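You operate a simulated robot arm through the tools that you are given. There is no shell and no other tool.

The job below is to be done with a simulated robot arm. You get a single attempt, and the scene is never put back.

JOB
Square up the 50 pcs stack in the stack holder and lock it.
Fine: on the end table; run both slides in till the sheets lie even, then turn the holder knob; leave the other stack.

It is judged by the outcome, as a careful person would: the job done as asked, and still so three seconds after it is handed in. It fails if anything else is knocked over, pushed out of place, dropped, spilled or broken. Flat cloth is picked up by pressing the open fingertips on it (5 to 10 N) and closing them slowly along it; thin cloth reads only 2 to 8 mm in the jaws.

ROBOT AND FRAMES
A 6-joint arm with a two-finger parallel gripper, fixed in place. Base frame: the origin is on the floor under the middle of its stand, x ahead of it, y to its left, z up; the work surface is at about z = 840. Readings come in mm, degrees, newtons and seconds.
With the tool pointing down near the work surface it reaches from about 300 to 660 mm from the base axis. Its first joint turns from -115.0 to 115.0 degrees. Payload 3.43 kg.
Tool frame: the origin (TCP) lies between the finger pads and is the grasp point; the fingertips stand 34 mm ahead of it; z points along the fingers, y is the line along which they close. The gripper opens to 128 mm. The fingers are 24 mm wide and 12 mm thick; the gripper's body (48 by 130 mm) begins 96 mm behind the TCP.
Orientation is that of the tool frame in the base frame, as [roll, pitch, yaw] about the fixed x, y, z axes, in that order (R = Rz(yaw) Ry(pitch) Rx(roll)). With the fingers straight down and closing along the base's y, the tool's x points along the base's -x, its y along +y and its z along -z.

CONTROLS
- The arm moves only by the tool servo_tool. Its argument "motion" is a list of rows, each a list of 3 entries, a list of its own where there are three numbers: the opening, from 0 (shut) to 1 (fully open), then the shift along the tool's x, y, z in units of 30 mm (1.0 is 30 mm), then the turn, a rotation vector about the tool's x, y, z in units of 8 degrees (1.0 is 8 degrees). In form: [[fingers, [tx, ty, tz], [ax, ay, az]], ...]. A call has 1 to 20 rows; each row shifts and turns the commanded pose from where the row before left it, along the tool's axes as they then stand. A call with a number of a shift or a turn outside -1 to 1 is refused whole. Rows are played at 5 a second. More than 50 mm and 8.6 degrees between two rows, or a gripper value outside its range, and nothing of the call is played. A pose out of reach is approached as far as the arm can. The call stops where the force on the tool passes 60 N (or 10 N more than at its start, if that is more) or the arm is blocked; 0.2 s more then pass. Each finger travels about 153 mm/s and halts on what it meets, pressing with about 31 N; the grip force reading is that of the motor and also rises with nothing between the fingers. The clock runs only during rows and for 0.2 s after the last one: add rows that do not move to give the fingers time. The reply holds the time, the measured pose of the TCP, the force on the tool along the base axes, the opening and the grip force, in the units named above and with some noise, with the torque about the TCP (base axes, N m) and any sound that the robot's microphone picked up.
- Cameras (640 x 400 px; columns grow to the right, rows downward): "scene" is fixed at [48.6, 650.2, 1396.8]; the picture's right is [-0.72, -0.69, 0.00], its down [-0.44, 0.46, -0.77] and it looks along [0.53, -0.56, -0.64] (base axes); focal length 316 px, centre (320, 200). "wrist" rides on the gripper at [76, -11, -160] in the tool frame; the picture's right is [0.15, 0.99, 0.00], its down [-0.88, 0.13, -0.46] and it looks along [-0.45, 0.07, 0.89] (tool axes); focal length 234 px, centre (320, 200). There is no depth. A picture from a camera that has moved, and an enlarged one, comes with that camera's place and axes in the base frame and with its lens.
- grab_frame(camera): a new picture of that camera. No time passes.
- raise_lower(by): slides the trunk up (or, below 0, down) by that many mm; the arm rides with it, the base frame stays. It gives what a move gives, with no picture.
- inspect(camera, box): a new picture of the part [left, top, right, bottom] of that camera's present view, enlarged. No time passes.
- finish_job(): hands the job in; it is judged then, once.

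Places have to be worked out from the pictures, the camera data and where the tool is seen. Open the gripper and draw the arm clear of the work before you hand the job in, unless the task says otherwise.

The tools are called as name(argument=value, ...) on one line, values as JSON. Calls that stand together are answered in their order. servo_tool: Moves the arm, as the interface text tells. Its arguments: {"type":"object","properties":{"motion":{"type":"array","items":{"type":"array"}}},"required":["motion"]} The other tools are called the same way: raise_lower (by) moves the trunk up or down; grab_frame (camera) takes a picture; inspect (camera, box) takes an enlarged picture of a part of a camera's view; finish_job () hands the job in.

At the start:

```text
clock: 0.0
eef_pos: [323.7, 224.2, 1156.3]
ee_rot: [179.9, 0.0, 180.0]
ft_force: [0.3, 0.5, 0.4]
moment: [0.02, 0.0, -0.04]
width: 127.9
grasp_force: 0.0
trunk travel left (down, up): [-875.0, 115.0]
```

scene: 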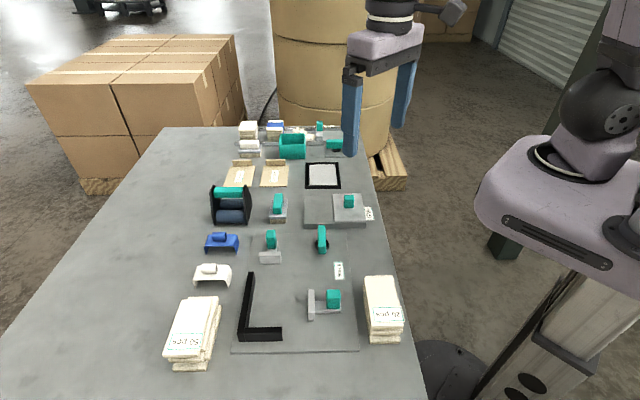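
wrist: 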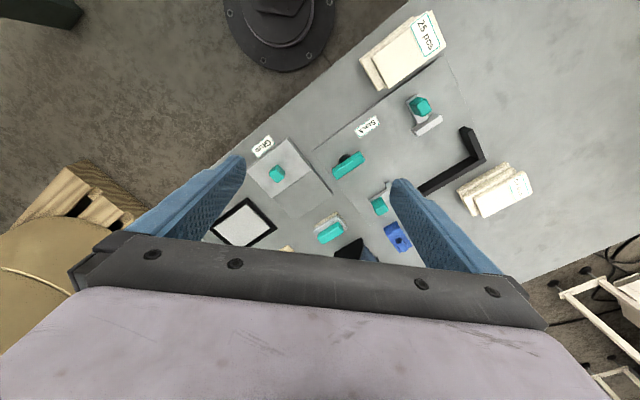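

I start by looking closer at the scene: two stacks (one "50 pcs", one "25 pcs"), an L-shaped black fence, slides with teal handles. I enlarge the relevant areas.

inspect(camera="scene", box=[150, 250, 420, 380])

inspect(camera="scene", box=[190, 110, 400, 270])

inspect(camera="wrist", box=[200, 0, 560, 260])

```text
2.37 times, centred on (285, 315) of scene
camera zoom: at [48.6, 650.2, 1396.8], right [-0.72, -0.69, 0.0], down [-0.44, 0.46, -0.77], along [0.53, -0.56, -0.64], focal length 749 px, centre (403, -73)
```

zoom: 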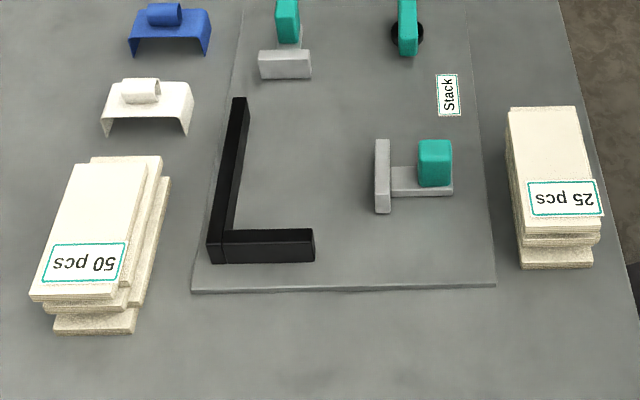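

```text
2.50 times, centred on (295, 190) of scene
camera zoom: at [48.6, 650.2, 1396.8], right [-0.72, -0.69, 0.0], down [-0.44, 0.46, -0.77], along [0.53, -0.56, -0.64], focal length 790 px, centre (382, 225)
```

zoom: 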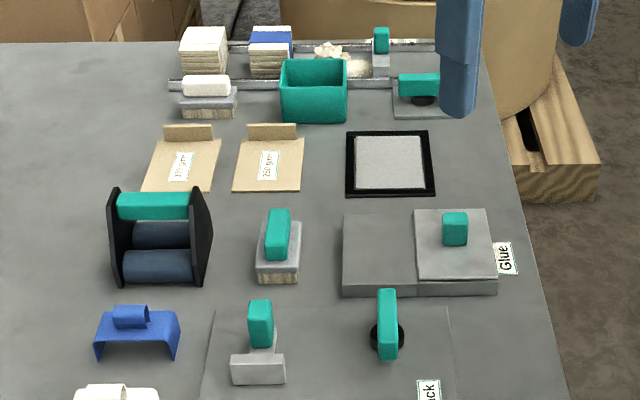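

```text
1.54 times, centred on (380, 130) of wrist
camera zoom: at [248.8, 212.7, 1316.4], right [-0.15, 0.99, 0.0], down [0.88, 0.13, 0.46], along [0.45, 0.07, -0.89], focal length 360 px, centre (228, 308)
```

zoom: 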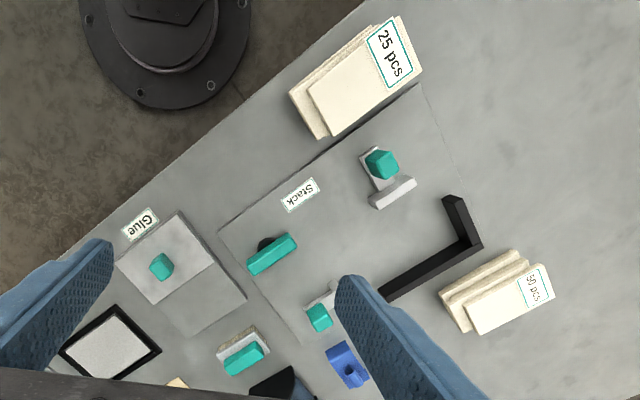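

The loose "50 pcs" stack lies at about (400, 620), the holder's L-fence corner at about (345, 553), with everything turned about 44° from the base axes. I first turn the gripper by about -44° about its own z so its closing line matches the stack's long axis, then look from the wrist.

servo_tool(motion=[[1, [0, 0, 0], [0, 0, -0.92]], [1, [0, 0, 0], [0, 0, -0.92]], [1, [0, 0, 0], [0, 0, -0.92]], [1, [0, 0, 0], [0, 0, -0.92]], [1, [0, 0, 0], [0, 0, -0.92]], [1, [0, 0, 0], [0, 0, -0.92]], [1, [0, 0, 0], [0, 0, 0]]])

```text
clock: 1.6
eef_pos: [323.3, 223.6, 1156.3]
ee_rot: [180.0, 0.1, -135.8]
ft_force: [-0.5, -0.1, -0.1]
moment: [0.01, 0.03, 0.01]
width: 127.9
grasp_force: 0.0
trunk travel left (down, up): [-875.0, 115.0]
```

The turn worked (yaw -135.8). Now I move level at this height to about (330, 480) to see the stack and holder with the wrist camera.

servo_tool(motion=[[1, [-0.87, 0.86, 0], [0, 0, 0]], [1, [-0.87, 0.86, 0], [0, 0, 0]], [1, [-0.87, 0.86, 0], [0, 0, 0]], [1, [-0.87, 0.86, 0], [0, 0, 0]], [1, [-0.87, 0.86, 0], [0, 0, 0]], [1, [-0.87, 0.86, 0], [0, 0, 0]], [1, [-0.87, 0.86, 0], [0, 0, 0]], [1, [0, 0, 0], [0, 0, 0]]])

grab_frame(camera="wrist")

grab_frame(camera="scene")

```text
clock: 3.4
eef_pos: [327.0, 480.7, 1157.9]
ee_rot: [180.0, 0.0, -135.8]
ft_force: [0.8, -0.8, 0.0]
moment: [-0.01, 0.0, -0.04]
width: 128.1
grasp_force: 0.0
trunk travel left (down, up): [-875.0, 115.0]
```

```text
taken
camera wrist: at [281.2, 419.0, 1318.0], right [-0.79, 0.61, 0.0], down [0.54, 0.71, 0.46], along [0.28, 0.36, -0.89], focal length 234 px, centre (320, 200)
```

wrist: 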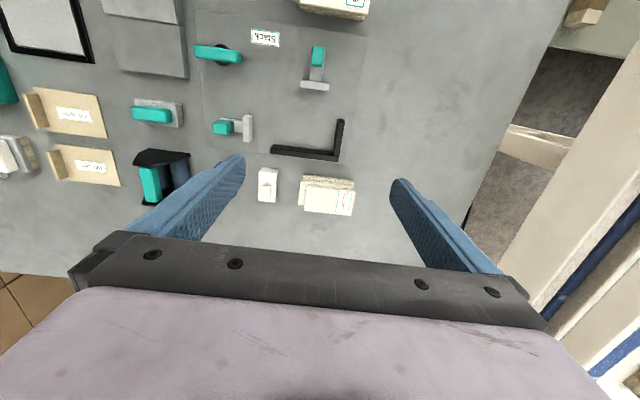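

```text
taken
```

scene: 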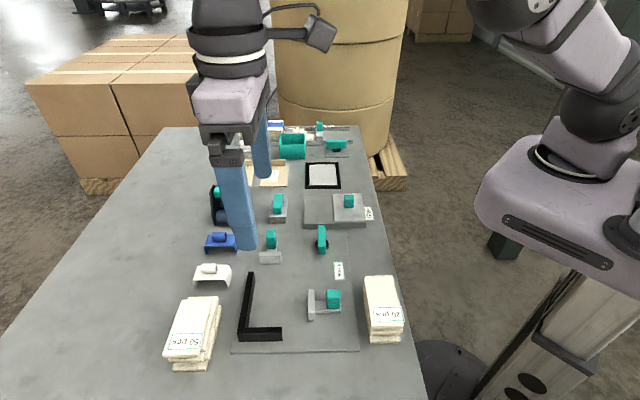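

The wrist camera sees the holder and the stack well. I enlarge both for measuring.

inspect(camera="wrist", box=[190, 0, 390, 125])

inspect(camera="wrist", box=[240, 110, 400, 230])

```text
3.20 times, centred on (290, 62) of wrist
camera zoom: at [281.2, 419.0, 1318.0], right [-0.79, 0.61, 0.0], down [0.54, 0.71, 0.46], along [0.28, 0.36, -0.89], focal length 749 px, centre (416, 640)
```

zoom: 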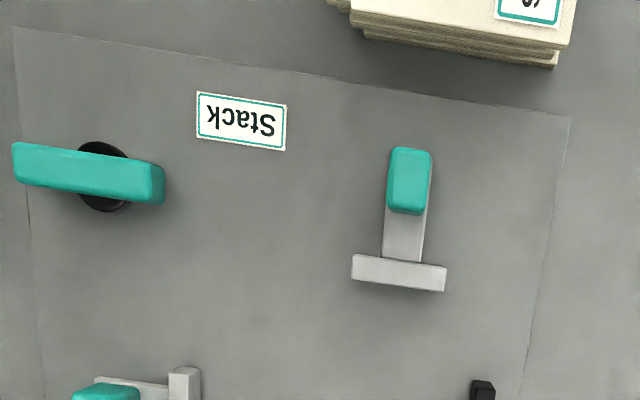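

```text
3.33 times, centred on (320, 170) of wrist
camera zoom: at [281.2, 419.0, 1318.0], right [-0.79, 0.61, 0.0], down [0.54, 0.71, 0.46], along [0.28, 0.36, -0.89], focal length 781 px, centre (320, 300)
```

zoom: 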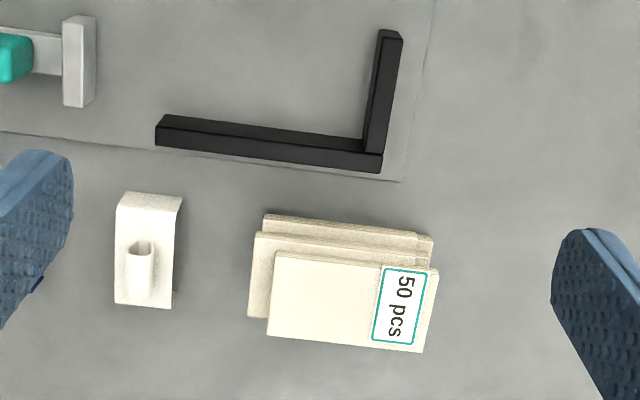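

Triangulating both views, the stack top sits near z≈898, sheets about 98 x 57 mm, centre about (397, 602), i.e. ~715 mm from the base axis; that may be past reach with the tool vertical. I test the reach safely at this height by moving above it.

servo_tool(motion=[[1, [-0.88, 0.25, 0], [0, 0, 0]], [1, [-0.88, 0.25, 0], [0, 0, 0]], [1, [-0.88, 0.25, 0], [0, 0, 0]], [1, [-0.88, 0.25, 0], [0, 0, 0]], [1, [-0.88, 0.25, 0], [0, 0, 0]], [1, [0, 0, 0], [0, 0, 0]]])

```text
clock: 4.8
eef_pos: [339.2, 496.4, 1145.8]
ee_rot: [-180.0, 0.0, -135.8]
ft_force: [0.1, 0.6, 0.1]
moment: [0.02, 0.01, 0.02]
width: 128.1
grasp_force: 0.1
out of reach, approached as far as the arm can: row 1, 2, 3, 4, 5
trunk travel left (down, up): [-875.0, 115.0]
```

The vertical tool stops at ~600 mm radius at this height, so for the stack the tool will have to be tilted outward. First I go lower over the holder for an accurate close look at the fence, slides and knob.

servo_tool(motion=[[1, [0.68, 0, 0.9], [0, 0, 0]], [1, [0.68, 0, 0.9], [0, 0, 0]], [1, [0.68, 0, 0.9], [0, 0, 0]], [1, [0.68, 0, 0.9], [0, 0, 0]], [1, [0.68, 0, 0.9], [0, 0, 0]], [1, [0.68, 0, 0.9], [0, 0, 0]], [1, [0, 0, 0], [0, 0, 0]]])

grab_frame(camera="wrist")

```text
clock: 6.4
eef_pos: [332.2, 509.1, 1108.8]
ee_rot: [179.9, -0.1, -135.7]
ft_force: [0.0, 0.0, -0.2]
moment: [0.0, 0.01, -0.01]
width: 128.0
grasp_force: 0.1
out of reach, approached as far as the arm can: row 1, 2, 3, 4, 5, 6
trunk travel left (down, up): [-875.0, 115.0]
```

```text
taken
camera wrist: at [286.7, 448.5, 1268.8], right [-0.79, 0.61, 0.0], down [0.54, 0.71, 0.45], along [0.28, 0.36, -0.89], focal length 234 px, centre (320, 200)
```

wrist: 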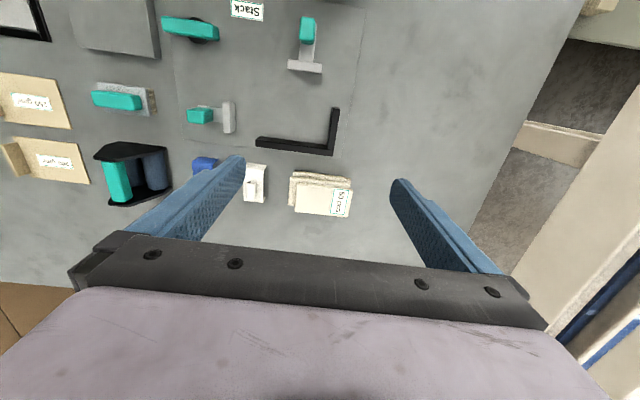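

The command seems to carry the earlier overshoot; I hold still for a moment to see where the arm settles.

servo_tool(motion=[[1, [0, 0, 0], [0, 0, 0]], [1, [0, 0, 0], [0, 0, 0]]])

```text
clock: 7.0
eef_pos: [331.6, 509.1, 1108.3]
ee_rot: [179.9, -0.1, -135.8]
ft_force: [-0.6, -0.1, -0.3]
moment: [0.01, 0.01, -0.01]
width: 128.1
grasp_force: 0.0
trunk travel left (down, up): [-875.0, 115.0]
```

No drift now, so the command has settled at the present pose. I make a small backward move to confirm normal response.

servo_tool(motion=[[1, [0.8, 0, 0], [0, 0, 0]], [1, [0.8, 0, 0], [0, 0, 0]], [1, [0, 0, 0], [0, 0, 0]]])

```text
clock: 7.8
eef_pos: [328.8, 509.3, 1115.2]
ee_rot: [-179.9, -0.1, -135.9]
ft_force: [0.5, -0.3, 0.8]
moment: [-0.01, -0.01, -0.01]
width: 127.8
grasp_force: 0.0
out of reach, approached as far as the arm can: row 1, 2
trunk travel left (down, up): [-875.0, 115.0]
```

The arm hardly responds near full stretch. I command a larger retreat (back toward the base) so that the target is well inside the workspace.

servo_tool(motion=[[1, [1, 0, -0.5], [0, 0, 0]], [1, [1, 0, -0.5], [0, 0, 0]], [1, [1, 0, -0.5], [0, 0, 0]], [1, [1, 0, -0.2], [0, 0, 0]], [1, [0, 0, 0], [0, 0, 0]], [1, [0, 0, 0], [0, 0, 0]]])

```text
clock: 9.2
eef_pos: [316.9, 507.5, 1138.2]
ee_rot: [179.9, 0.0, -135.8]
ft_force: [0.7, 0.6, -0.1]
moment: [0.0, 0.03, -0.02]
width: 128.2
grasp_force: 0.0
out of reach, approached as far as the arm can: row 1, 2, 3, 4
trunk travel left (down, up): [-875.0, 115.0]
```

I take a scene picture to see the arm's configuration at this stuck spot.

grab_frame(camera="scene")

```text
taken
```

scene: 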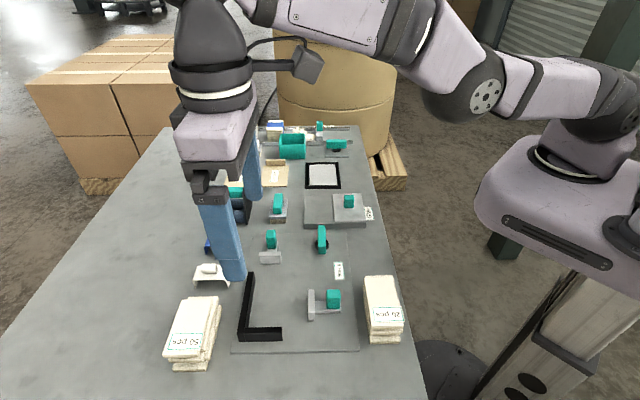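

The picture shows the elbow has passed through straight into the wrong (elbow-low) bend, which blocks inward moves. I stretch it out and downward to carry the elbow back through straight.

servo_tool(motion=[[1, [-0.7, 0, 1], [0, 0, 0]], [1, [-0.7, 0, 1], [0, 0, 0]], [1, [-0.5, 0, 1], [0, 0, 0]], [1, [0, 0, 0], [0, 0, 0]]])

```text
clock: 10.2
eef_pos: [344.0, 520.6, 1046.2]
ee_rot: [180.0, 0.1, -135.7]
ft_force: [0.1, -0.2, -0.2]
moment: [0.01, 0.0, 0.03]
width: 128.0
grasp_force: 0.0
out of reach, approached as far as the arm can: row 1, 2, 3
trunk travel left (down, up): [-875.0, 115.0]
```

The arm followed the boundary down to z≈1046. Now a test inward move.

servo_tool(motion=[[1, [0.6, 0, 0.6], [0, 0, 0]], [1, [0.8, 0, 0.2], [0, 0, 0]], [1, [0, 0, 0], [0, 0, 0]]])

grab_frame(camera="scene")

```text
clock: 11.0
eef_pos: [335.0, 527.5, 1026.3]
ee_rot: [179.9, -0.1, -135.8]
ft_force: [-0.2, 0.0, 0.3]
moment: [0.02, 0.01, 0.02]
width: 127.9
grasp_force: 0.0
out of reach, approached as far as the arm can: row 1, 2
trunk travel left (down, up): [-875.0, 115.0]
```

```text
taken
```

scene: 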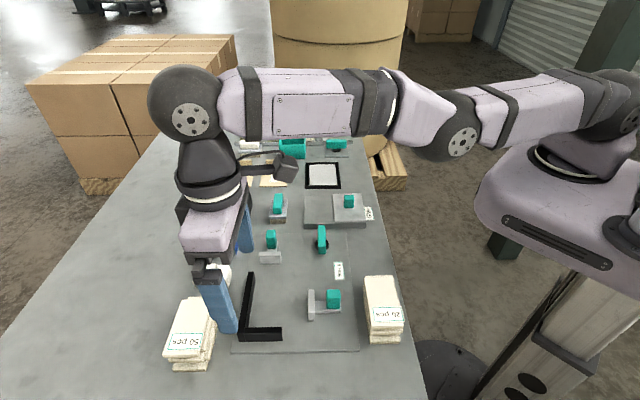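

Elbow still looks low. I pull straight outward radially (no obstacles at this height) to straighten the arm and see the radius limit.

servo_tool(motion=[[1, [-0.97, 0.23, 0.3], [0, 0, 0]], [1, [-0.97, 0.23, 0.3], [0, 0, 0]], [1, [0, 0, 0], [0, 0, 0]]])

grab_frame(camera="scene")

```text
clock: 11.8
eef_pos: [342.6, 530.2, 1001.9]
ee_rot: [-179.9, 0.0, -135.8]
ft_force: [0.9, -0.7, -0.4]
moment: [0.02, -0.01, 0.01]
width: 127.8
grasp_force: 0.1
out of reach, approached as far as the arm can: row 1, 2
trunk travel left (down, up): [-875.0, 115.0]
```

```text
taken
```

scene: 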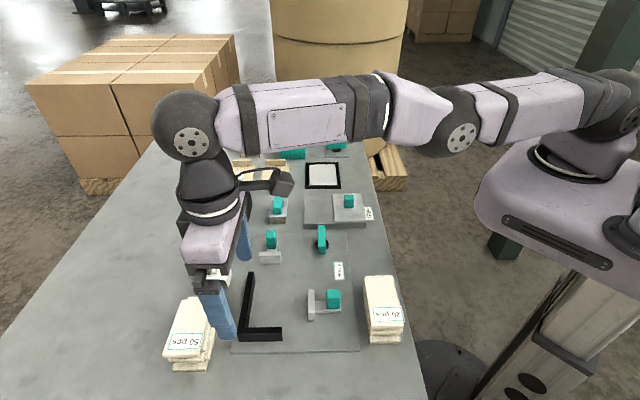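

The arm is nearly straight but still on the wrong elbow side. I raise the trunk 100 mm for room, so I can sweep the hand outward and down to bring the elbow back up.

raise_lower(by=100)

```text
clock: 13.1
eef_pos: [342.4, 530.5, 1101.5]
ee_rot: [-179.9, 0.2, -135.8]
ft_force: [0.7, 0.2, 0.3]
moment: [0.01, 0.02, -0.02]
width: 127.9
grasp_force: 0.0
trunk travel left (down, up): [-975.0, 15.0]
```

Now sweep outward and down past straight, with the target beyond reach so the elbow straightens fully.

servo_tool(motion=[[1, [-0.97, 0.23, 0.9], [0, 0, 0]], [1, [-0.97, 0.23, 0.9], [0, 0, 0]], [1, [-0.6, 0.14, 1], [0, 0, 0]], [1, [0, 0, 0], [0, 0, 0]]])

grab_frame(camera="scene")

```text
clock: 14.1
eef_pos: [345.5, 531.3, 1031.2]
ee_rot: [179.9, 0.0, -135.9]
ft_force: [-0.7, 0.5, 0.5]
moment: [0.02, 0.01, -0.03]
width: 128.0
grasp_force: 0.0
out of reach, approached as far as the arm can: row 1, 2, 3
trunk travel left (down, up): [-975.0, 15.0]
```

```text
taken
```

scene: 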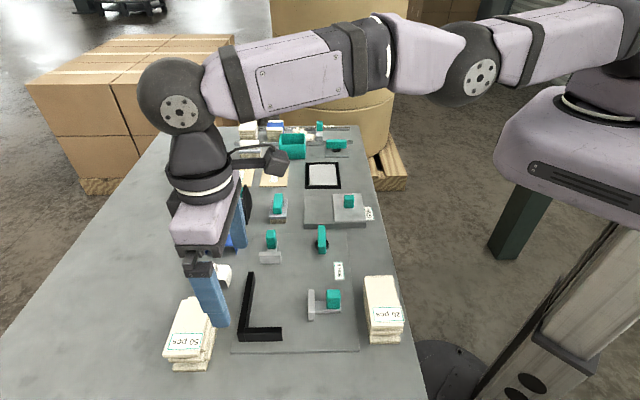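

Now the arm is essentially straight (chord ≈ 612 mm). I command down with some inward motion to bend the elbow upward.

servo_tool(motion=[[1, [0.5, -0.12, 0.8], [0, 0, 0]], [1, [0.7, -0.17, 0.5], [0, 0, 0]], [1, [0, 0, 0], [0, 0, 0]]])

grab_frame(camera="scene")

```text
clock: 14.9
eef_pos: [342.7, 526.7, 987.0]
ee_rot: [-180.0, -0.1, -135.9]
ft_force: [0.0, 0.3, -0.7]
moment: [-0.01, 0.02, -0.04]
width: 127.9
grasp_force: 0.1
out of reach, approached as far as the arm can: row 1, 2
trunk travel left (down, up): [-975.0, 15.0]
```

```text
taken
```

scene: 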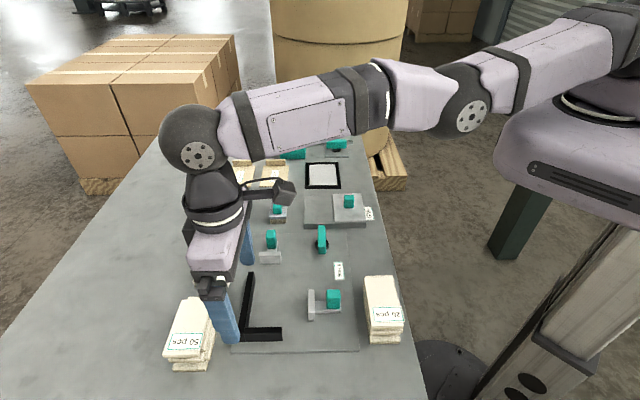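

I zoom on the shoulder and elbow to judge the real bend.

inspect(camera="scene", box=[400, 0, 640, 150])

```text
2.67 times, centred on (520, 75) of scene
camera zoom: at [48.6, 650.2, 1396.8], right [-0.72, -0.69, 0.0], down [-0.44, 0.46, -0.77], along [0.53, -0.56, -0.64], focal length 843 px, centre (-213, 533)
```

zoom: 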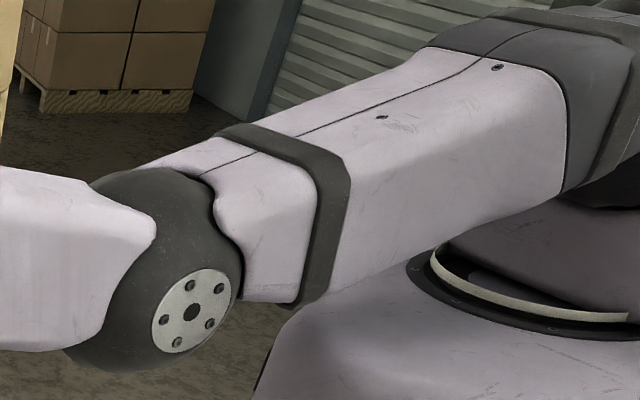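

I try creeping inward in small steps, which may follow the arm's limit more gracefully than 25 mm steps.

servo_tool(motion=[[1, [0.1, -0.02, 0.1], [0, 0, 0]], [1, [0.1, -0.02, 0.1], [0, 0, 0]], [1, [0.1, -0.02, 0.1], [0, 0, 0]], [1, [0.15, -0.04, 0.1], [0, 0, 0]], [1, [0.15, -0.04, 0.1], [0, 0, 0]], [1, [0, 0, 0], [0, 0, 0]]])

```text
clock: 16.3
eef_pos: [340.9, 525.6, 971.1]
ee_rot: [-179.9, -0.2, -135.9]
ft_force: [-0.7, 0.0, 0.5]
moment: [0.0, -0.01, 0.01]
width: 127.9
grasp_force: 0.0
out of reach, approached as far as the arm can: row 2, 4, 5
trunk travel left (down, up): [-975.0, 15.0]
```

Still limited: the elbow sits at its stop on the wrong side. I go up along the arc first for room, then later sweep down with a light outward pressure to bring it through straight.

servo_tool(motion=[[1, [-0.1, 0.02, -1], [0, 0, 0]], [1, [-0.08, 0.02, -1], [0, 0, 0]], [1, [-0.05, 0.01, -1], [0, 0, 0]], [1, [0, 0, -1], [0, 0, 0]], [1, [0, 0, -1], [0, 0, 0]], [1, [0, 0, 0], [0, 0, 0]]])

```text
clock: 17.7
eef_pos: [340.7, 529.8, 1118.9]
ee_rot: [-179.9, 0.1, -135.8]
ft_force: [1.5, 0.1, 0.0]
moment: [-0.03, 0.0, -0.01]
width: 128.2
grasp_force: 0.0
trunk travel left (down, up): [-975.0, 15.0]
```

Motion along the arc works. Now tiny outward creeps to straighten, then a downward sweep that tracks the arc, then small inward tests.

servo_tool(motion=[[1, [-0.03, 0.009, 0], [0, 0, 0]], [1, [-0.03, 0.009, 0], [0, 0, 0]], [1, [-0.03, 0.009, 0], [0, 0, 0]], [1, [-0.03, 0.009, 0], [0, 0, 0]], [1, [-0.03, 0.009, 0], [0, 0, 0]], [1, [-0.03, 0.009, 0], [0, 0, 0]], [1, [0, 0, 1], [0, 0, 0]], [1, [0, 0, 1], [0, 0, 0]], [1, [0.1, -0.03, 1], [0, 0, 0]], [1, [0.1, -0.03, 0.3], [0, 0, 0]], [1, [0.1, -0.03, 0.3], [0, 0, 0]], [1, [0, 0, 0], [0, 0, 0]]])

```text
clock: 20.3
eef_pos: [342.2, 529.0, 1010.2]
ee_rot: [-180.0, -0.1, -135.8]
ft_force: [-0.7, 0.2, 0.3]
moment: [-0.04, -0.02, 0.01]
width: 127.9
grasp_force: 0.0
out of reach, approached as far as the arm can: row 1, 5, 10, 11
trunk travel left (down, up): [-975.0, 15.0]
```

Fitting all the limit readings gives a consistent picture: the wrist moves on a sphere about (42, 0) with a 608.8–612.8 mm band on this elbow side. I move up along it to just short of full stretch, tracking it accurately.

servo_tool(motion=[[1, [-0.051, 0.015, -0.933], [0, 0, 0]], [1, [-0.01, 0.003, -0.933], [0, 0, 0]], [1, [0.03, -0.009, -0.933], [0, 0, 0]], [1, [0.069, -0.02, -0.933], [0, 0, 0]], [1, [0.112, -0.033, -0.933], [0, 0, 0]], [1, [0, 0, 0], [0, 0, 0]]])

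```text
clock: 21.7
eef_pos: [340.6, 523.8, 1148.1]
ee_rot: [180.0, -0.1, -135.8]
ft_force: [0.7, 0.0, -0.6]
moment: [-0.01, 0.03, 0.01]
width: 127.9
grasp_force: 0.1
trunk travel left (down, up): [-975.0, 15.0]
```

ρ≈611.7 with no flags. Now the accurate down-sweep at full stretch, followed by 1 mm inward creeps to see which elbow side results.

servo_tool(motion=[[1, [-0.169, 0.05, 0.933], [0, 0, 0]], [1, [-0.09, 0.026, 0.933], [0, 0, 0]], [1, [-0.051, 0.015, 0.933], [0, 0, 0]], [1, [-0.008, 0.002, 0.933], [0, 0, 0]], [1, [0.032, -0.009, 0.933], [0, 0, 0]], [1, [0.074, -0.022, 0.933], [0, 0, 0]], [1, [0.032, -0.009, 0.05], [0, 0, 0]], [1, [0.032, -0.009, 0.05], [0, 0, 0]], [1, [0.032, -0.009, 0.05], [0, 0, 0]], [1, [0.032, -0.009, 0.05], [0, 0, 0]], [1, [0.032, -0.009, 0.05], [0, 0, 0]], [1, [0.032, -0.009, 0.05], [0, 0, 0]], [1, [0.032, -0.009, 0.05], [0, 0, 0]], [1, [0.032, -0.009, 0.05], [0, 0, 0]], [1, [0, 0, 0], [0, 0, 0]]])

```text
clock: 24.9
eef_pos: [340.0, 526.6, 969.3]
ee_rot: [-179.9, -0.1, -135.8]
ft_force: [0.1, -0.8, -0.4]
moment: [0.02, -0.01, 0.0]
width: 128.0
grasp_force: 0.1
out of reach, approached as far as the arm can: row 2, 5, 11
trunk travel left (down, up): [-975.0, 15.0]
```

Only occasional flags now. I keep creeping inward in 1.5 mm steps to see whether we get inside the former inner limit.

servo_tool(motion=[[1, [0.048, -0.014, 0], [0, 0, 0]], [1, [0.048, -0.014, 0], [0, 0, 0]], [1, [0.048, -0.014, 0], [0, 0, 0]], [1, [0.048, -0.014, 0], [0, 0, 0]], [1, [0.048, -0.014, 0], [0, 0, 0]], [1, [0.048, -0.014, 0], [0, 0, 0]], [1, [0, 0, 0], [0, 0, 0]]])

```text
clock: 26.5
eef_pos: [340.0, 526.6, 969.4]
ee_rot: [180.0, -0.2, -135.7]
ft_force: [-0.6, -0.1, -0.1]
moment: [-0.01, -0.01, -0.04]
width: 128.1
grasp_force: 0.1
out of reach, approached as far as the arm can: row 1, 4
trunk travel left (down, up): [-975.0, 15.0]
```

The solver only holds about 3–4 mm tolerance, so tiny creeps don't count. I'll go up the arc again and then push firmly radially outward to get the elbow truly straight.

servo_tool(motion=[[1, [-0.093, 0.027, -1], [0, 0, 0]], [1, [-0.048, 0.014, -1], [0, 0, 0]], [1, [0, 0, -1], [0, 0, 0]], [1, [0.048, -0.014, -1], [0, 0, 0]], [1, [0.093, -0.027, -1], [0, 0, 0]], [1, [-0.793, 0.235, -0.1], [0, 0, 0]], [1, [-0.793, 0.235, -0.1], [0, 0, 0]], [1, [-0.793, 0.235, -0.1], [0, 0, 0]], [1, [-0.793, 0.235, -0.1], [0, 0, 0]], [1, [0, 0, 0], [0, 0, 0]]])

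```text
clock: 28.7
eef_pos: [342.0, 529.2, 1117.0]
ee_rot: [179.9, -0.1, -135.8]
ft_force: [-1.1, -0.3, 0.4]
moment: [0.01, 0.0, 0.0]
width: 128.0
grasp_force: 0.1
out of reach, approached as far as the arm can: row 1, 6, 7, 8, 9
trunk travel left (down, up): [-975.0, 15.0]
```

ρ≈612.5: straight. Now steps down along the arc (which should bend the elbow upward), then inward-and-down.

servo_tool(motion=[[1, [-0.134, 0.039, 1], [0, 0, 0]], [1, [-0.07, 0.02, 1], [0, 0, 0]], [1, [-0.02, 0.006, 1], [0, 0, 0]], [1, [0.26, -0.075, 0.6], [0, 0, 0]], [1, [0.3, -0.09, 0.3], [0, 0, 0]], [1, [0.3, -0.09, 0.1], [0, 0, 0]], [1, [0, 0, 0], [0, 0, 0]]])

```text
clock: 30.3
eef_pos: [342.3, 527.0, 995.7]
ee_rot: [-179.9, -0.2, -135.8]
ft_force: [-0.5, -0.3, 0.6]
moment: [-0.02, 0.01, -0.01]
width: 128.0
grasp_force: 0.2
out of reach, approached as far as the arm can: row 4, 5, 6
trunk travel left (down, up): [-975.0, 15.0]
```

Still the wrong side; a pure down move barely bends the elbow because the wrist compensates. A better lever: at full stretch, tilt the tool tip inward about the wrist centre, which biases the elbow upward. I push out straight, tilt 3×7° inward, then test an inward move.

servo_tool(motion=[[1, [-0.793, 0.235, 0.06], [0, 0, 0]], [1, [-0.793, 0.235, 0.06], [0, 0, 0]], [1, [-0.793, 0.235, 0.06], [0, 0, 0]], [1, [-0.793, 0.235, 0.06], [0, 0, 0]], [1, [0.92, -0.27, -0.059], [0.247, 0.839, 0]], [1, [0.92, -0.27, -0.059], [0.247, 0.839, 0]], [1, [0.92, -0.27, -0.059], [0.247, 0.839, 0]], [1, [0.358, -0.105, 0.143], [0, 0, 0]], [1, [0.358, -0.105, 0.143], [0, 0, 0]], [1, [0.358, -0.105, 0.143], [0, 0, 0]], [1, [0, 0, 0], [0, 0, 0]]])

grab_frame(camera="scene")

```text
clock: 32.7
eef_pos: [281.4, 419.2, 1010.9]
ee_rot: [-173.8, -20.1, -136.9]
ft_force: [-0.8, 0.0, 0.3]
moment: [-0.01, 0.0, 0.03]
width: 127.9
grasp_force: 0.0
out of reach, approached as far as the arm can: row 1, 2, 3, 4, 5, 7
trunk travel left (down, up): [-975.0, 15.0]
```

```text
taken
```

scene: 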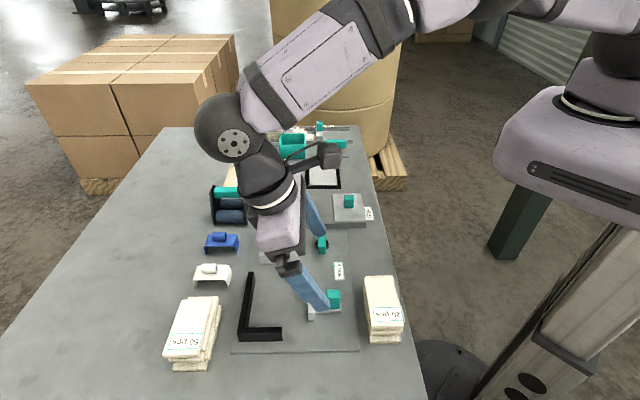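

The elbow is up again and inward moves work freely; I'll keep the wrist inside the stretch limit from now on. I undo the tilt in place and look down at the holder from the wrist.

servo_tool(motion=[[1, [0, 0, 0], [-0.247, -0.839, 0]], [1, [0, 0, 0], [-0.247, -0.839, 0]], [1, [0, 0, 0], [-0.247, -0.839, 0]], [1, [0, 0, 0], [0, 0, 0]]])

grab_frame(camera="wrist")

grab_frame(camera="scene")

```text
clock: 33.7
eef_pos: [281.1, 419.8, 1010.2]
ee_rot: [180.0, 0.1, -135.8]
ft_force: [-0.4, 0.2, -0.7]
moment: [0.0, 0.01, -0.01]
width: 128.2
grasp_force: 0.2
trunk travel left (down, up): [-975.0, 15.0]
```

```text
taken
camera wrist: at [234.8, 357.3, 1170.2], right [-0.79, 0.61, 0.0], down [0.54, 0.71, 0.46], along [0.28, 0.36, -0.89], focal length 234 px, centre (320, 200)
```

wrist: 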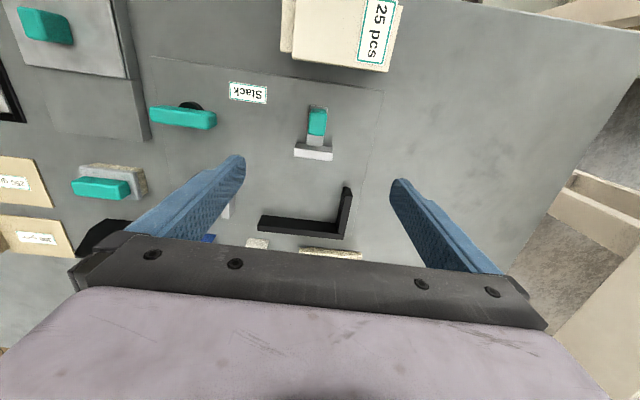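

```text
taken
```

scene: 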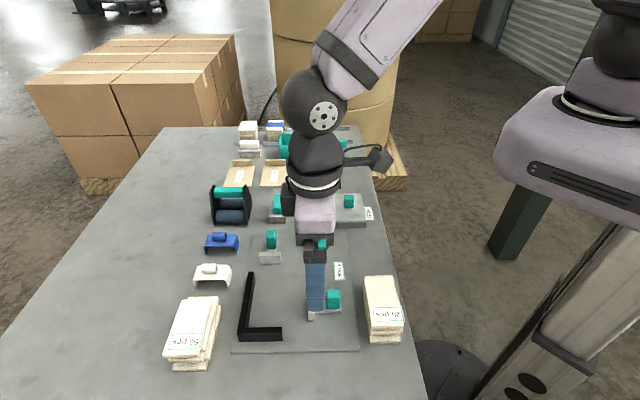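

Good view of the holder now; I enlarge it for measuring.

inspect(camera="wrist", box=[240, 80, 400, 180])

inspect(camera="wrist", box=[220, 170, 400, 270])

inspect(camera="wrist", box=[130, 50, 290, 150])

```text
4.00 times, centred on (320, 130) of wrist
camera zoom: at [234.8, 357.3, 1170.2], right [-0.79, 0.61, 0.0], down [0.54, 0.71, 0.46], along [0.28, 0.36, -0.89], focal length 937 px, centre (320, 480)
```

zoom: 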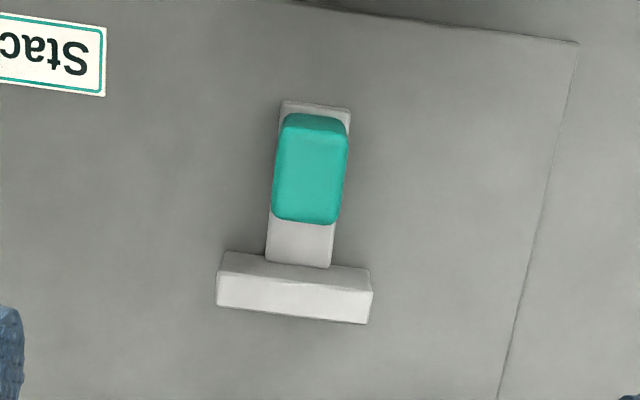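

```text
3.56 times, centred on (310, 220) of wrist
camera zoom: at [234.8, 357.3, 1170.2], right [-0.79, 0.61, 0.0], down [0.54, 0.71, 0.46], along [0.28, 0.36, -0.89], focal length 833 px, centre (356, 129)
```

zoom: 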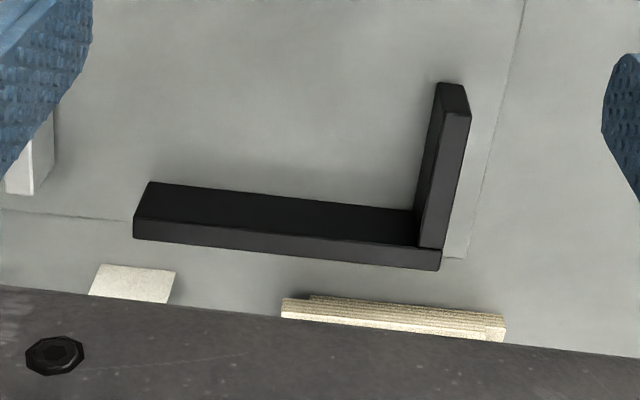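

```text
4.00 times, centred on (210, 100) of wrist
camera zoom: at [234.8, 357.3, 1170.2], right [-0.79, 0.61, 0.0], down [0.54, 0.71, 0.46], along [0.28, 0.36, -0.89], focal length 937 px, centre (760, 600)
```

zoom: 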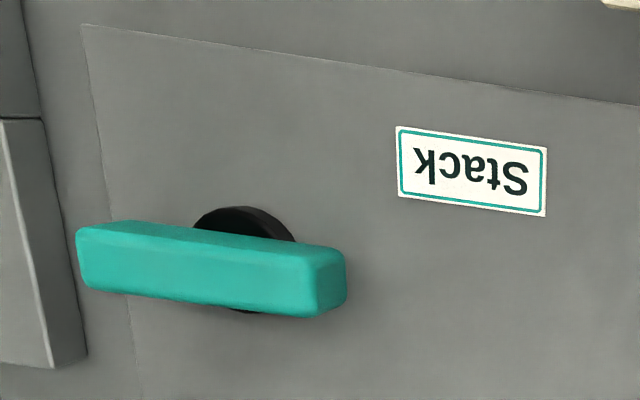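

The camera looks from the inner side, so lower strips in this view are top faces. I zoom the scene camera tightly on the fence, slides, and knob to triangulate heights.

inspect(camera="scene", box=[220, 260, 300, 360])

inspect(camera="scene", box=[155, 280, 235, 380])

```text
4.00 times, centred on (260, 310) of scene
camera zoom: at [48.6, 650.2, 1396.8], right [-0.72, -0.69, 0.0], down [-0.44, 0.46, -0.77], along [0.53, -0.56, -0.64], focal length 1264 px, centre (560, -240)
```

zoom: 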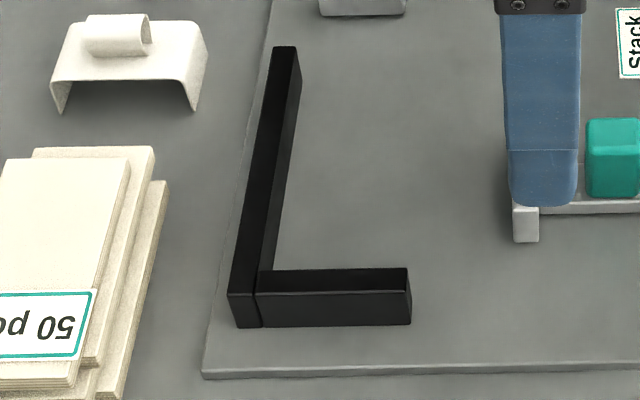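

```text
4.00 times, centred on (195, 330) of scene
camera zoom: at [48.6, 650.2, 1396.8], right [-0.72, -0.69, 0.0], down [-0.44, 0.46, -0.77], along [0.53, -0.56, -0.64], focal length 1264 px, centre (820, -320)
```

zoom: 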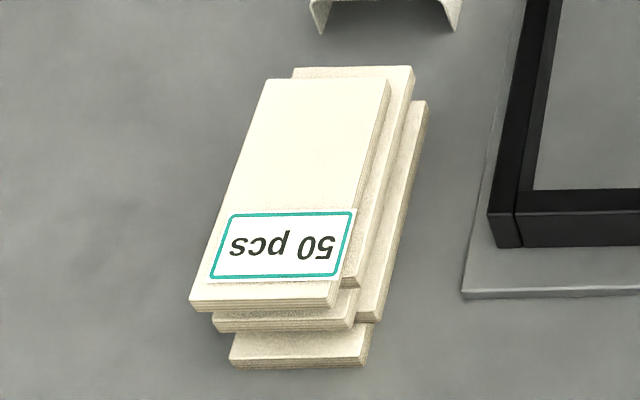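

I enlarge the stack's near end to see the number of layers and their thickness.

inspect(camera="scene", box=[160, 340, 220, 376])

inspect(camera="scene", box=[360, 270, 410, 350])

```text
10.67 times, centred on (190, 358) of scene
camera zoom: at [48.6, 650.2, 1396.8], right [-0.72, -0.69, 0.0], down [-0.44, 0.46, -0.77], along [0.53, -0.56, -0.64], focal length 3371 px, centre (1707, -1485)
```

zoom: 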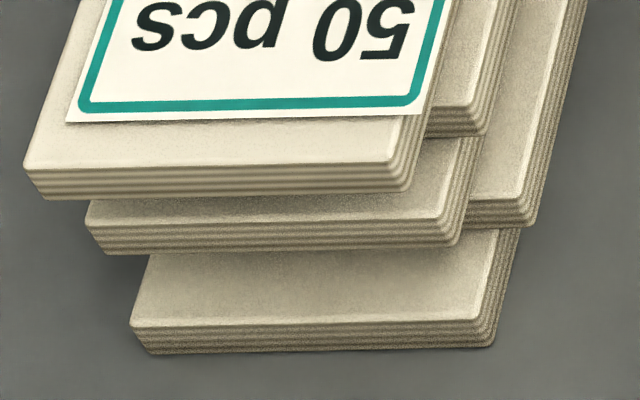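

```text
5.00 times, centred on (385, 310) of scene
camera zoom: at [48.6, 650.2, 1396.8], right [-0.72, -0.69, 0.0], down [-0.44, 0.46, -0.77], along [0.53, -0.56, -0.64], focal length 1580 px, centre (-5, -350)
```

zoom: 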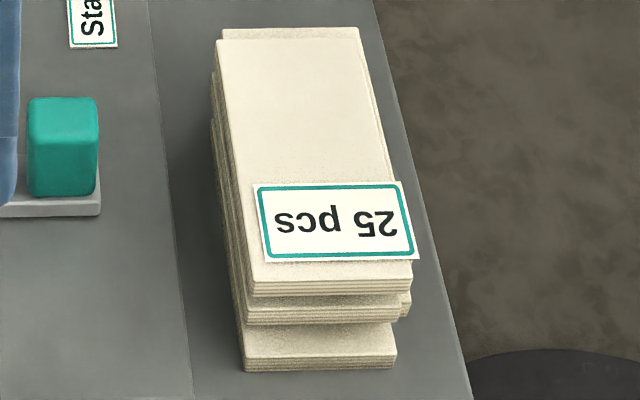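

Working numbers: five ~10 mm slabs (top z≈890), sheets ~100×57 mm, ragged over ~119 mm along their length; the fence and pushers are ~30 mm tall, axes at exactly 45°. For the tilted grasp I want the shoulder lower, so I first raise the hand 200 mm (well inside reach), then lower the trunk.

servo_tool(motion=[[1, [0, 0, -0.95], [0, 0, -0.06]], [1, [0, 0, -0.95], [0, 0, -0.06]], [1, [0, 0, -0.95], [0, 0, 0]], [1, [0, 0, -0.95], [0, 0, 0]], [1, [0, 0, -0.95], [0, 0, 0]], [1, [0, 0, -0.95], [0, 0, 0]], [1, [0, 0, -0.95], [0, 0, 0]], [1, [0, 0, 0], [0, 0, 0]]])

raise_lower(by=-180)

```text
clock: 35.5
eef_pos: [281.3, 417.7, 1211.9]
ee_rot: [180.0, -0.1, -134.8]
ft_force: [-0.7, 0.3, 0.3]
moment: [0.0, 0.03, 0.01]
width: 128.2
grasp_force: 0.0
trunk travel left (down, up): [-975.0, 15.0]
```

```text
clock: 37.5
eef_pos: [281.1, 417.1, 1031.7]
ee_rot: [-180.0, 0.1, -134.9]
ft_force: [-0.6, 0.0, -0.2]
moment: [-0.01, 0.02, 0.04]
width: 128.2
grasp_force: 0.1
trunk travel left (down, up): [-795.0, 195.0]
```

Trunk lowered; TCP at (281, 417, 1032). Now I tilt the tool 28° outward about its closing axis (fingers pointing out toward the stack).

servo_tool(motion=[[1, [0, 0, 0], [0, -0.875, 0]], [1, [0, 0, 0], [0, -0.875, 0]], [1, [0, 0, 0], [0, -0.875, 0]], [1, [0, 0, 0], [0, -0.875, 0]], [1, [0, 0, 0], [0, 0, 0]]])

```text
clock: 38.7
eef_pos: [281.1, 418.4, 1033.8]
ee_rot: [179.9, 28.2, -134.9]
ft_force: [0.1, 0.2, 0.1]
moment: [0.03, 0.02, 0.01]
width: 128.1
grasp_force: 0.1
trunk travel left (down, up): [-795.0, 195.0]
```

Tilt is good. I move out to a pre-grasp point over the stack at about (388, 584, 985).

servo_tool(motion=[[1, [-0.817, 0.23, 0.743], [0, 0, 0]], [1, [-0.817, 0.23, 0.743], [0, 0, 0]], [1, [-0.817, 0.23, 0.743], [0, 0, 0]], [1, [-0.817, 0.23, 0.743], [0, 0, 0]], [1, [-0.817, 0.23, 0.743], [0, 0, 0]], [1, [-0.817, 0.23, 0.743], [0, 0, 0]], [1, [0, 0, 0], [0, 0, 0]]])

grab_frame(camera="wrist")

grab_frame(camera="scene")

```text
clock: 40.3
eef_pos: [386.6, 584.0, 981.6]
ee_rot: [180.0, 28.0, -134.8]
ft_force: [-0.8, -0.3, 0.1]
moment: [0.02, 0.0, -0.04]
width: 128.0
grasp_force: 0.1
trunk travel left (down, up): [-795.0, 195.0]
```

```text
taken
camera wrist: at [294.4, 474.6, 1088.3], right [-0.79, 0.61, -0.07], down [0.31, 0.49, 0.82], along [0.53, 0.63, -0.57], focal length 234 px, centre (320, 200)
```

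wrist: 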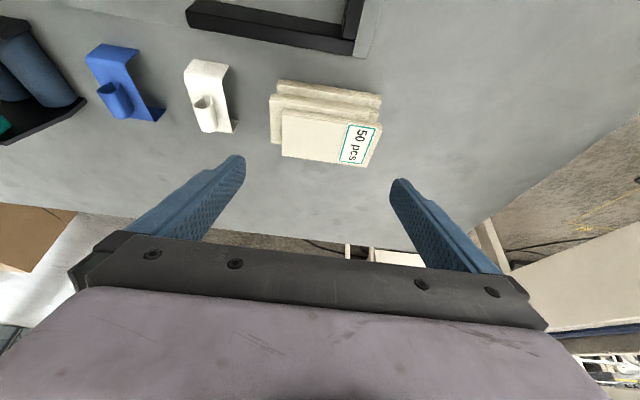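

```text
taken
```

scene: 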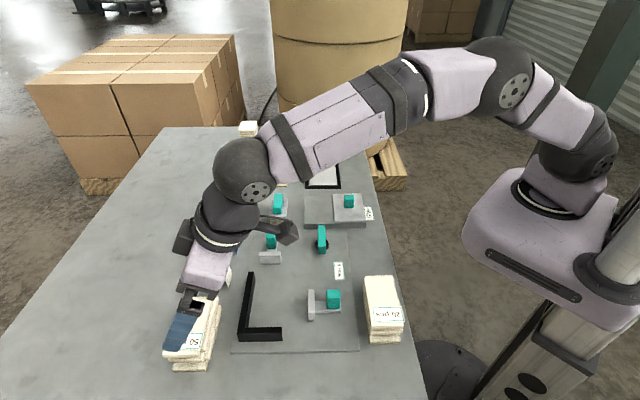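

The stack sits between the fingers' directions in the wrist view. I enlarge it to measure its position in the tool frame.

inspect(camera="wrist", box=[240, 60, 420, 190])

```text
3.08 times, centred on (330, 125) of wrist
camera zoom: at [294.4, 474.6, 1088.3], right [-0.79, 0.61, -0.07], down [0.31, 0.49, 0.82], along [0.53, 0.63, -0.57], focal length 720 px, centre (289, 431)
```

zoom: 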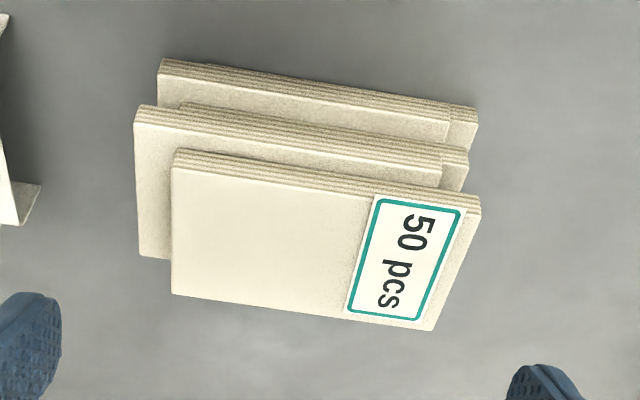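

The slabs span e from −57.5 to +57 relative to the tool, so I am centred lengthwise, with ~6 mm clearance each side. I shift outward 17 mm and descend partway (to z≈911), then re-check.

servo_tool(motion=[[1, [0.199, 0, 0.776], [0, 0, 0]], [1, [0.199, 0, 0.776], [0, 0, 0]], [1, [0.199, 0, 0.776], [0, 0, 0]], [1, [0, 0, 0], [0, 0, 0]]])

inspect(camera="wrist", box=[220, 90, 420, 230])

inspect(camera="scene", box=[140, 260, 260, 380])

```text
clock: 41.3
eef_pos: [398.5, 593.6, 911.6]
ee_rot: [180.0, 28.0, -134.8]
ft_force: [0.2, -1.2, 0.3]
moment: [0.01, -0.02, 0.02]
width: 128.0
grasp_force: 0.1
trunk travel left (down, up): [-795.0, 195.0]
```

```text
2.86 times, centred on (320, 160) of wrist
camera zoom: at [307.9, 485.8, 1018.3], right [-0.79, 0.61, -0.07], down [0.3, 0.49, 0.82], along [0.53, 0.63, -0.57], focal length 669 px, centre (320, 314)
```

zoom: 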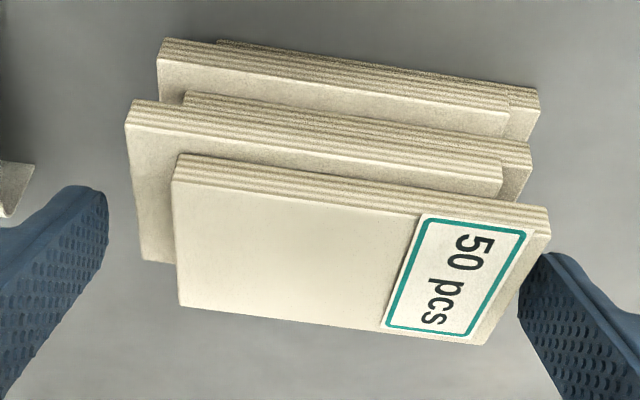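

```text
3.33 times, centred on (200, 320) of scene
camera zoom: at [48.6, 650.2, 1396.8], right [-0.72, -0.69, 0.0], down [-0.44, 0.46, -0.77], along [0.53, -0.56, -0.64], focal length 1054 px, centre (720, -200)
```

zoom: 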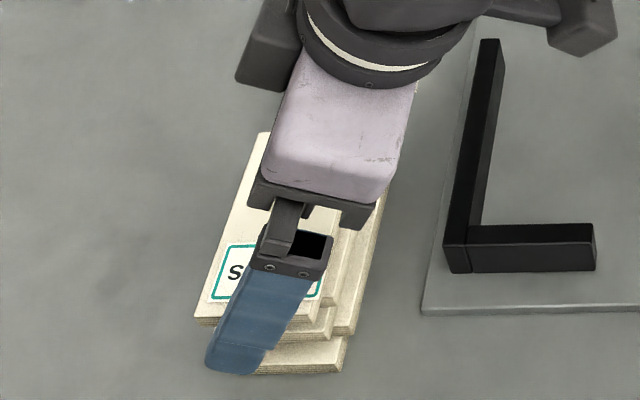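

In the image the near end is closer to its finger than the far end, so I shift ~2 mm toward the near side and 2 mm outward, and descend 15 mm for another check before going between the slab ends.

servo_tool(motion=[[1, [0.06, 0.07, 0.25], [0, 0, 0]], [1, [0.12, 0, 0.22], [0, 0, 0]], [1, [0, 0, 0], [0, 0, 0]]])

inspect(camera="wrist", box=[220, 90, 420, 230])

inspect(camera="scene", box=[160, 320, 240, 380])

```text
clock: 42.1
eef_pos: [400.1, 598.1, 898.9]
ee_rot: [-180.0, 28.0, -134.9]
ft_force: [0.9, 0.8, 0.8]
moment: [-0.01, 0.03, 0.0]
width: 127.8
grasp_force: 0.1
trunk travel left (down, up): [-795.0, 195.0]
```

```text
2.86 times, centred on (320, 160) of wrist
camera zoom: at [308.0, 489.1, 1003.4], right [-0.79, 0.61, -0.07], down [0.3, 0.49, 0.82], along [0.53, 0.63, -0.57], focal length 669 px, centre (320, 314)
```

zoom: 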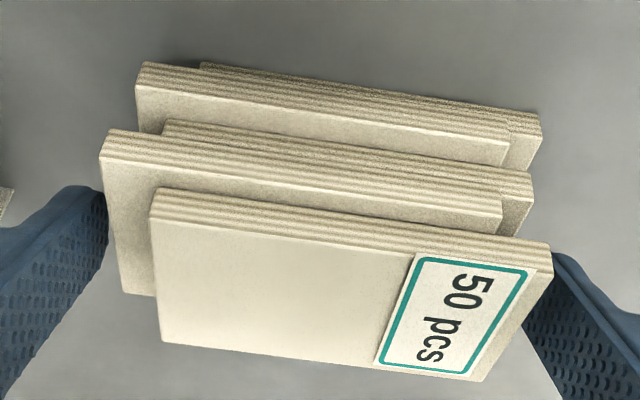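

```text
6.67 times, centred on (200, 350) of scene
camera zoom: at [48.6, 650.2, 1396.8], right [-0.72, -0.69, 0.0], down [-0.44, 0.46, -0.77], along [0.53, -0.56, -0.64], focal length 2107 px, centre (1120, -800)
```

zoom: 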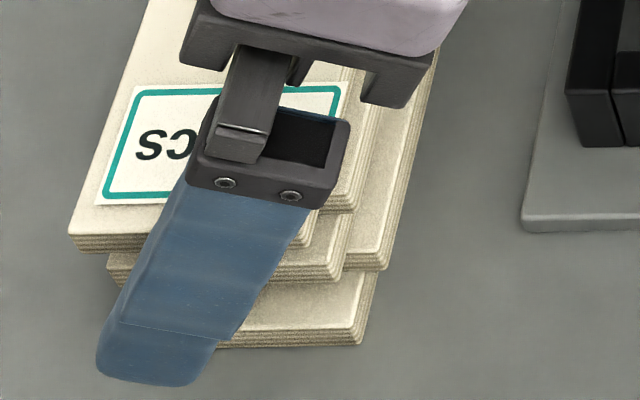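

The fingertips are already beside the slabs without contact. I centre by −1 mm and descend the last ~17 mm to TCP z≈880.

servo_tool(motion=[[1, [0.09, -0.035, 0.17], [0, 0, 0]], [1, [0.09, 0, 0.17], [0, 0, 0]], [1, [0.086, 0, 0.16], [0, 0, 0]], [1, [0, 0, 0], [0, 0, 0]]])

inspect(camera="wrist", box=[220, 90, 420, 230])

inspect(camera="scene", box=[160, 320, 240, 380])

```text
clock: 43.1
eef_pos: [399.4, 596.6, 880.9]
ee_rot: [179.9, 28.0, -134.8]
ft_force: [0.3, -0.6, 1.0]
moment: [-0.02, 0.02, 0.01]
width: 128.2
grasp_force: 0.2
trunk travel left (down, up): [-795.0, 195.0]
```

```text
2.86 times, centred on (320, 160) of wrist
camera zoom: at [307.5, 488.1, 986.6], right [-0.79, 0.61, -0.07], down [0.3, 0.49, 0.82], along [0.53, 0.63, -0.57], focal length 669 px, centre (320, 314)
```

zoom: 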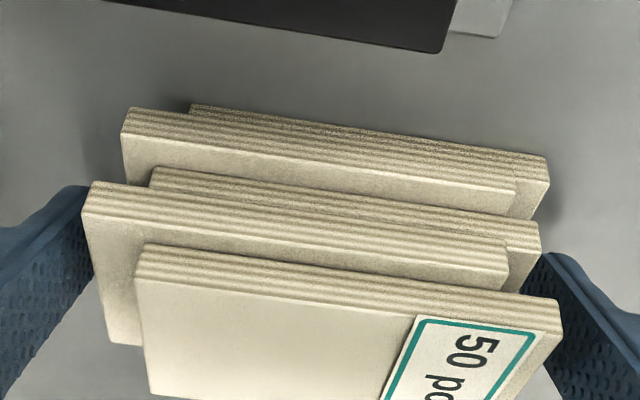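

```text
6.67 times, centred on (200, 350) of scene
camera zoom: at [48.6, 650.2, 1396.8], right [-0.72, -0.69, 0.0], down [-0.44, 0.46, -0.77], along [0.53, -0.56, -0.64], focal length 2107 px, centre (1120, -800)
```

zoom: 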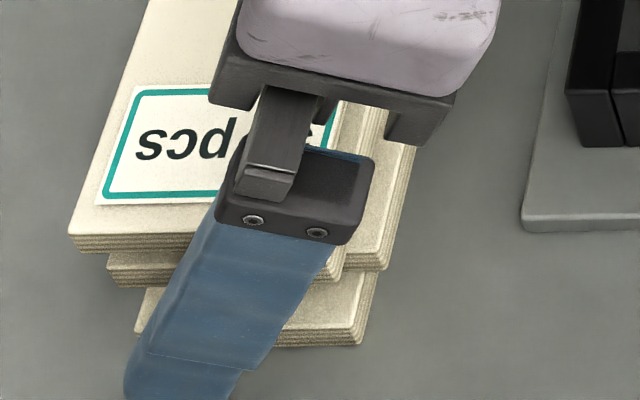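

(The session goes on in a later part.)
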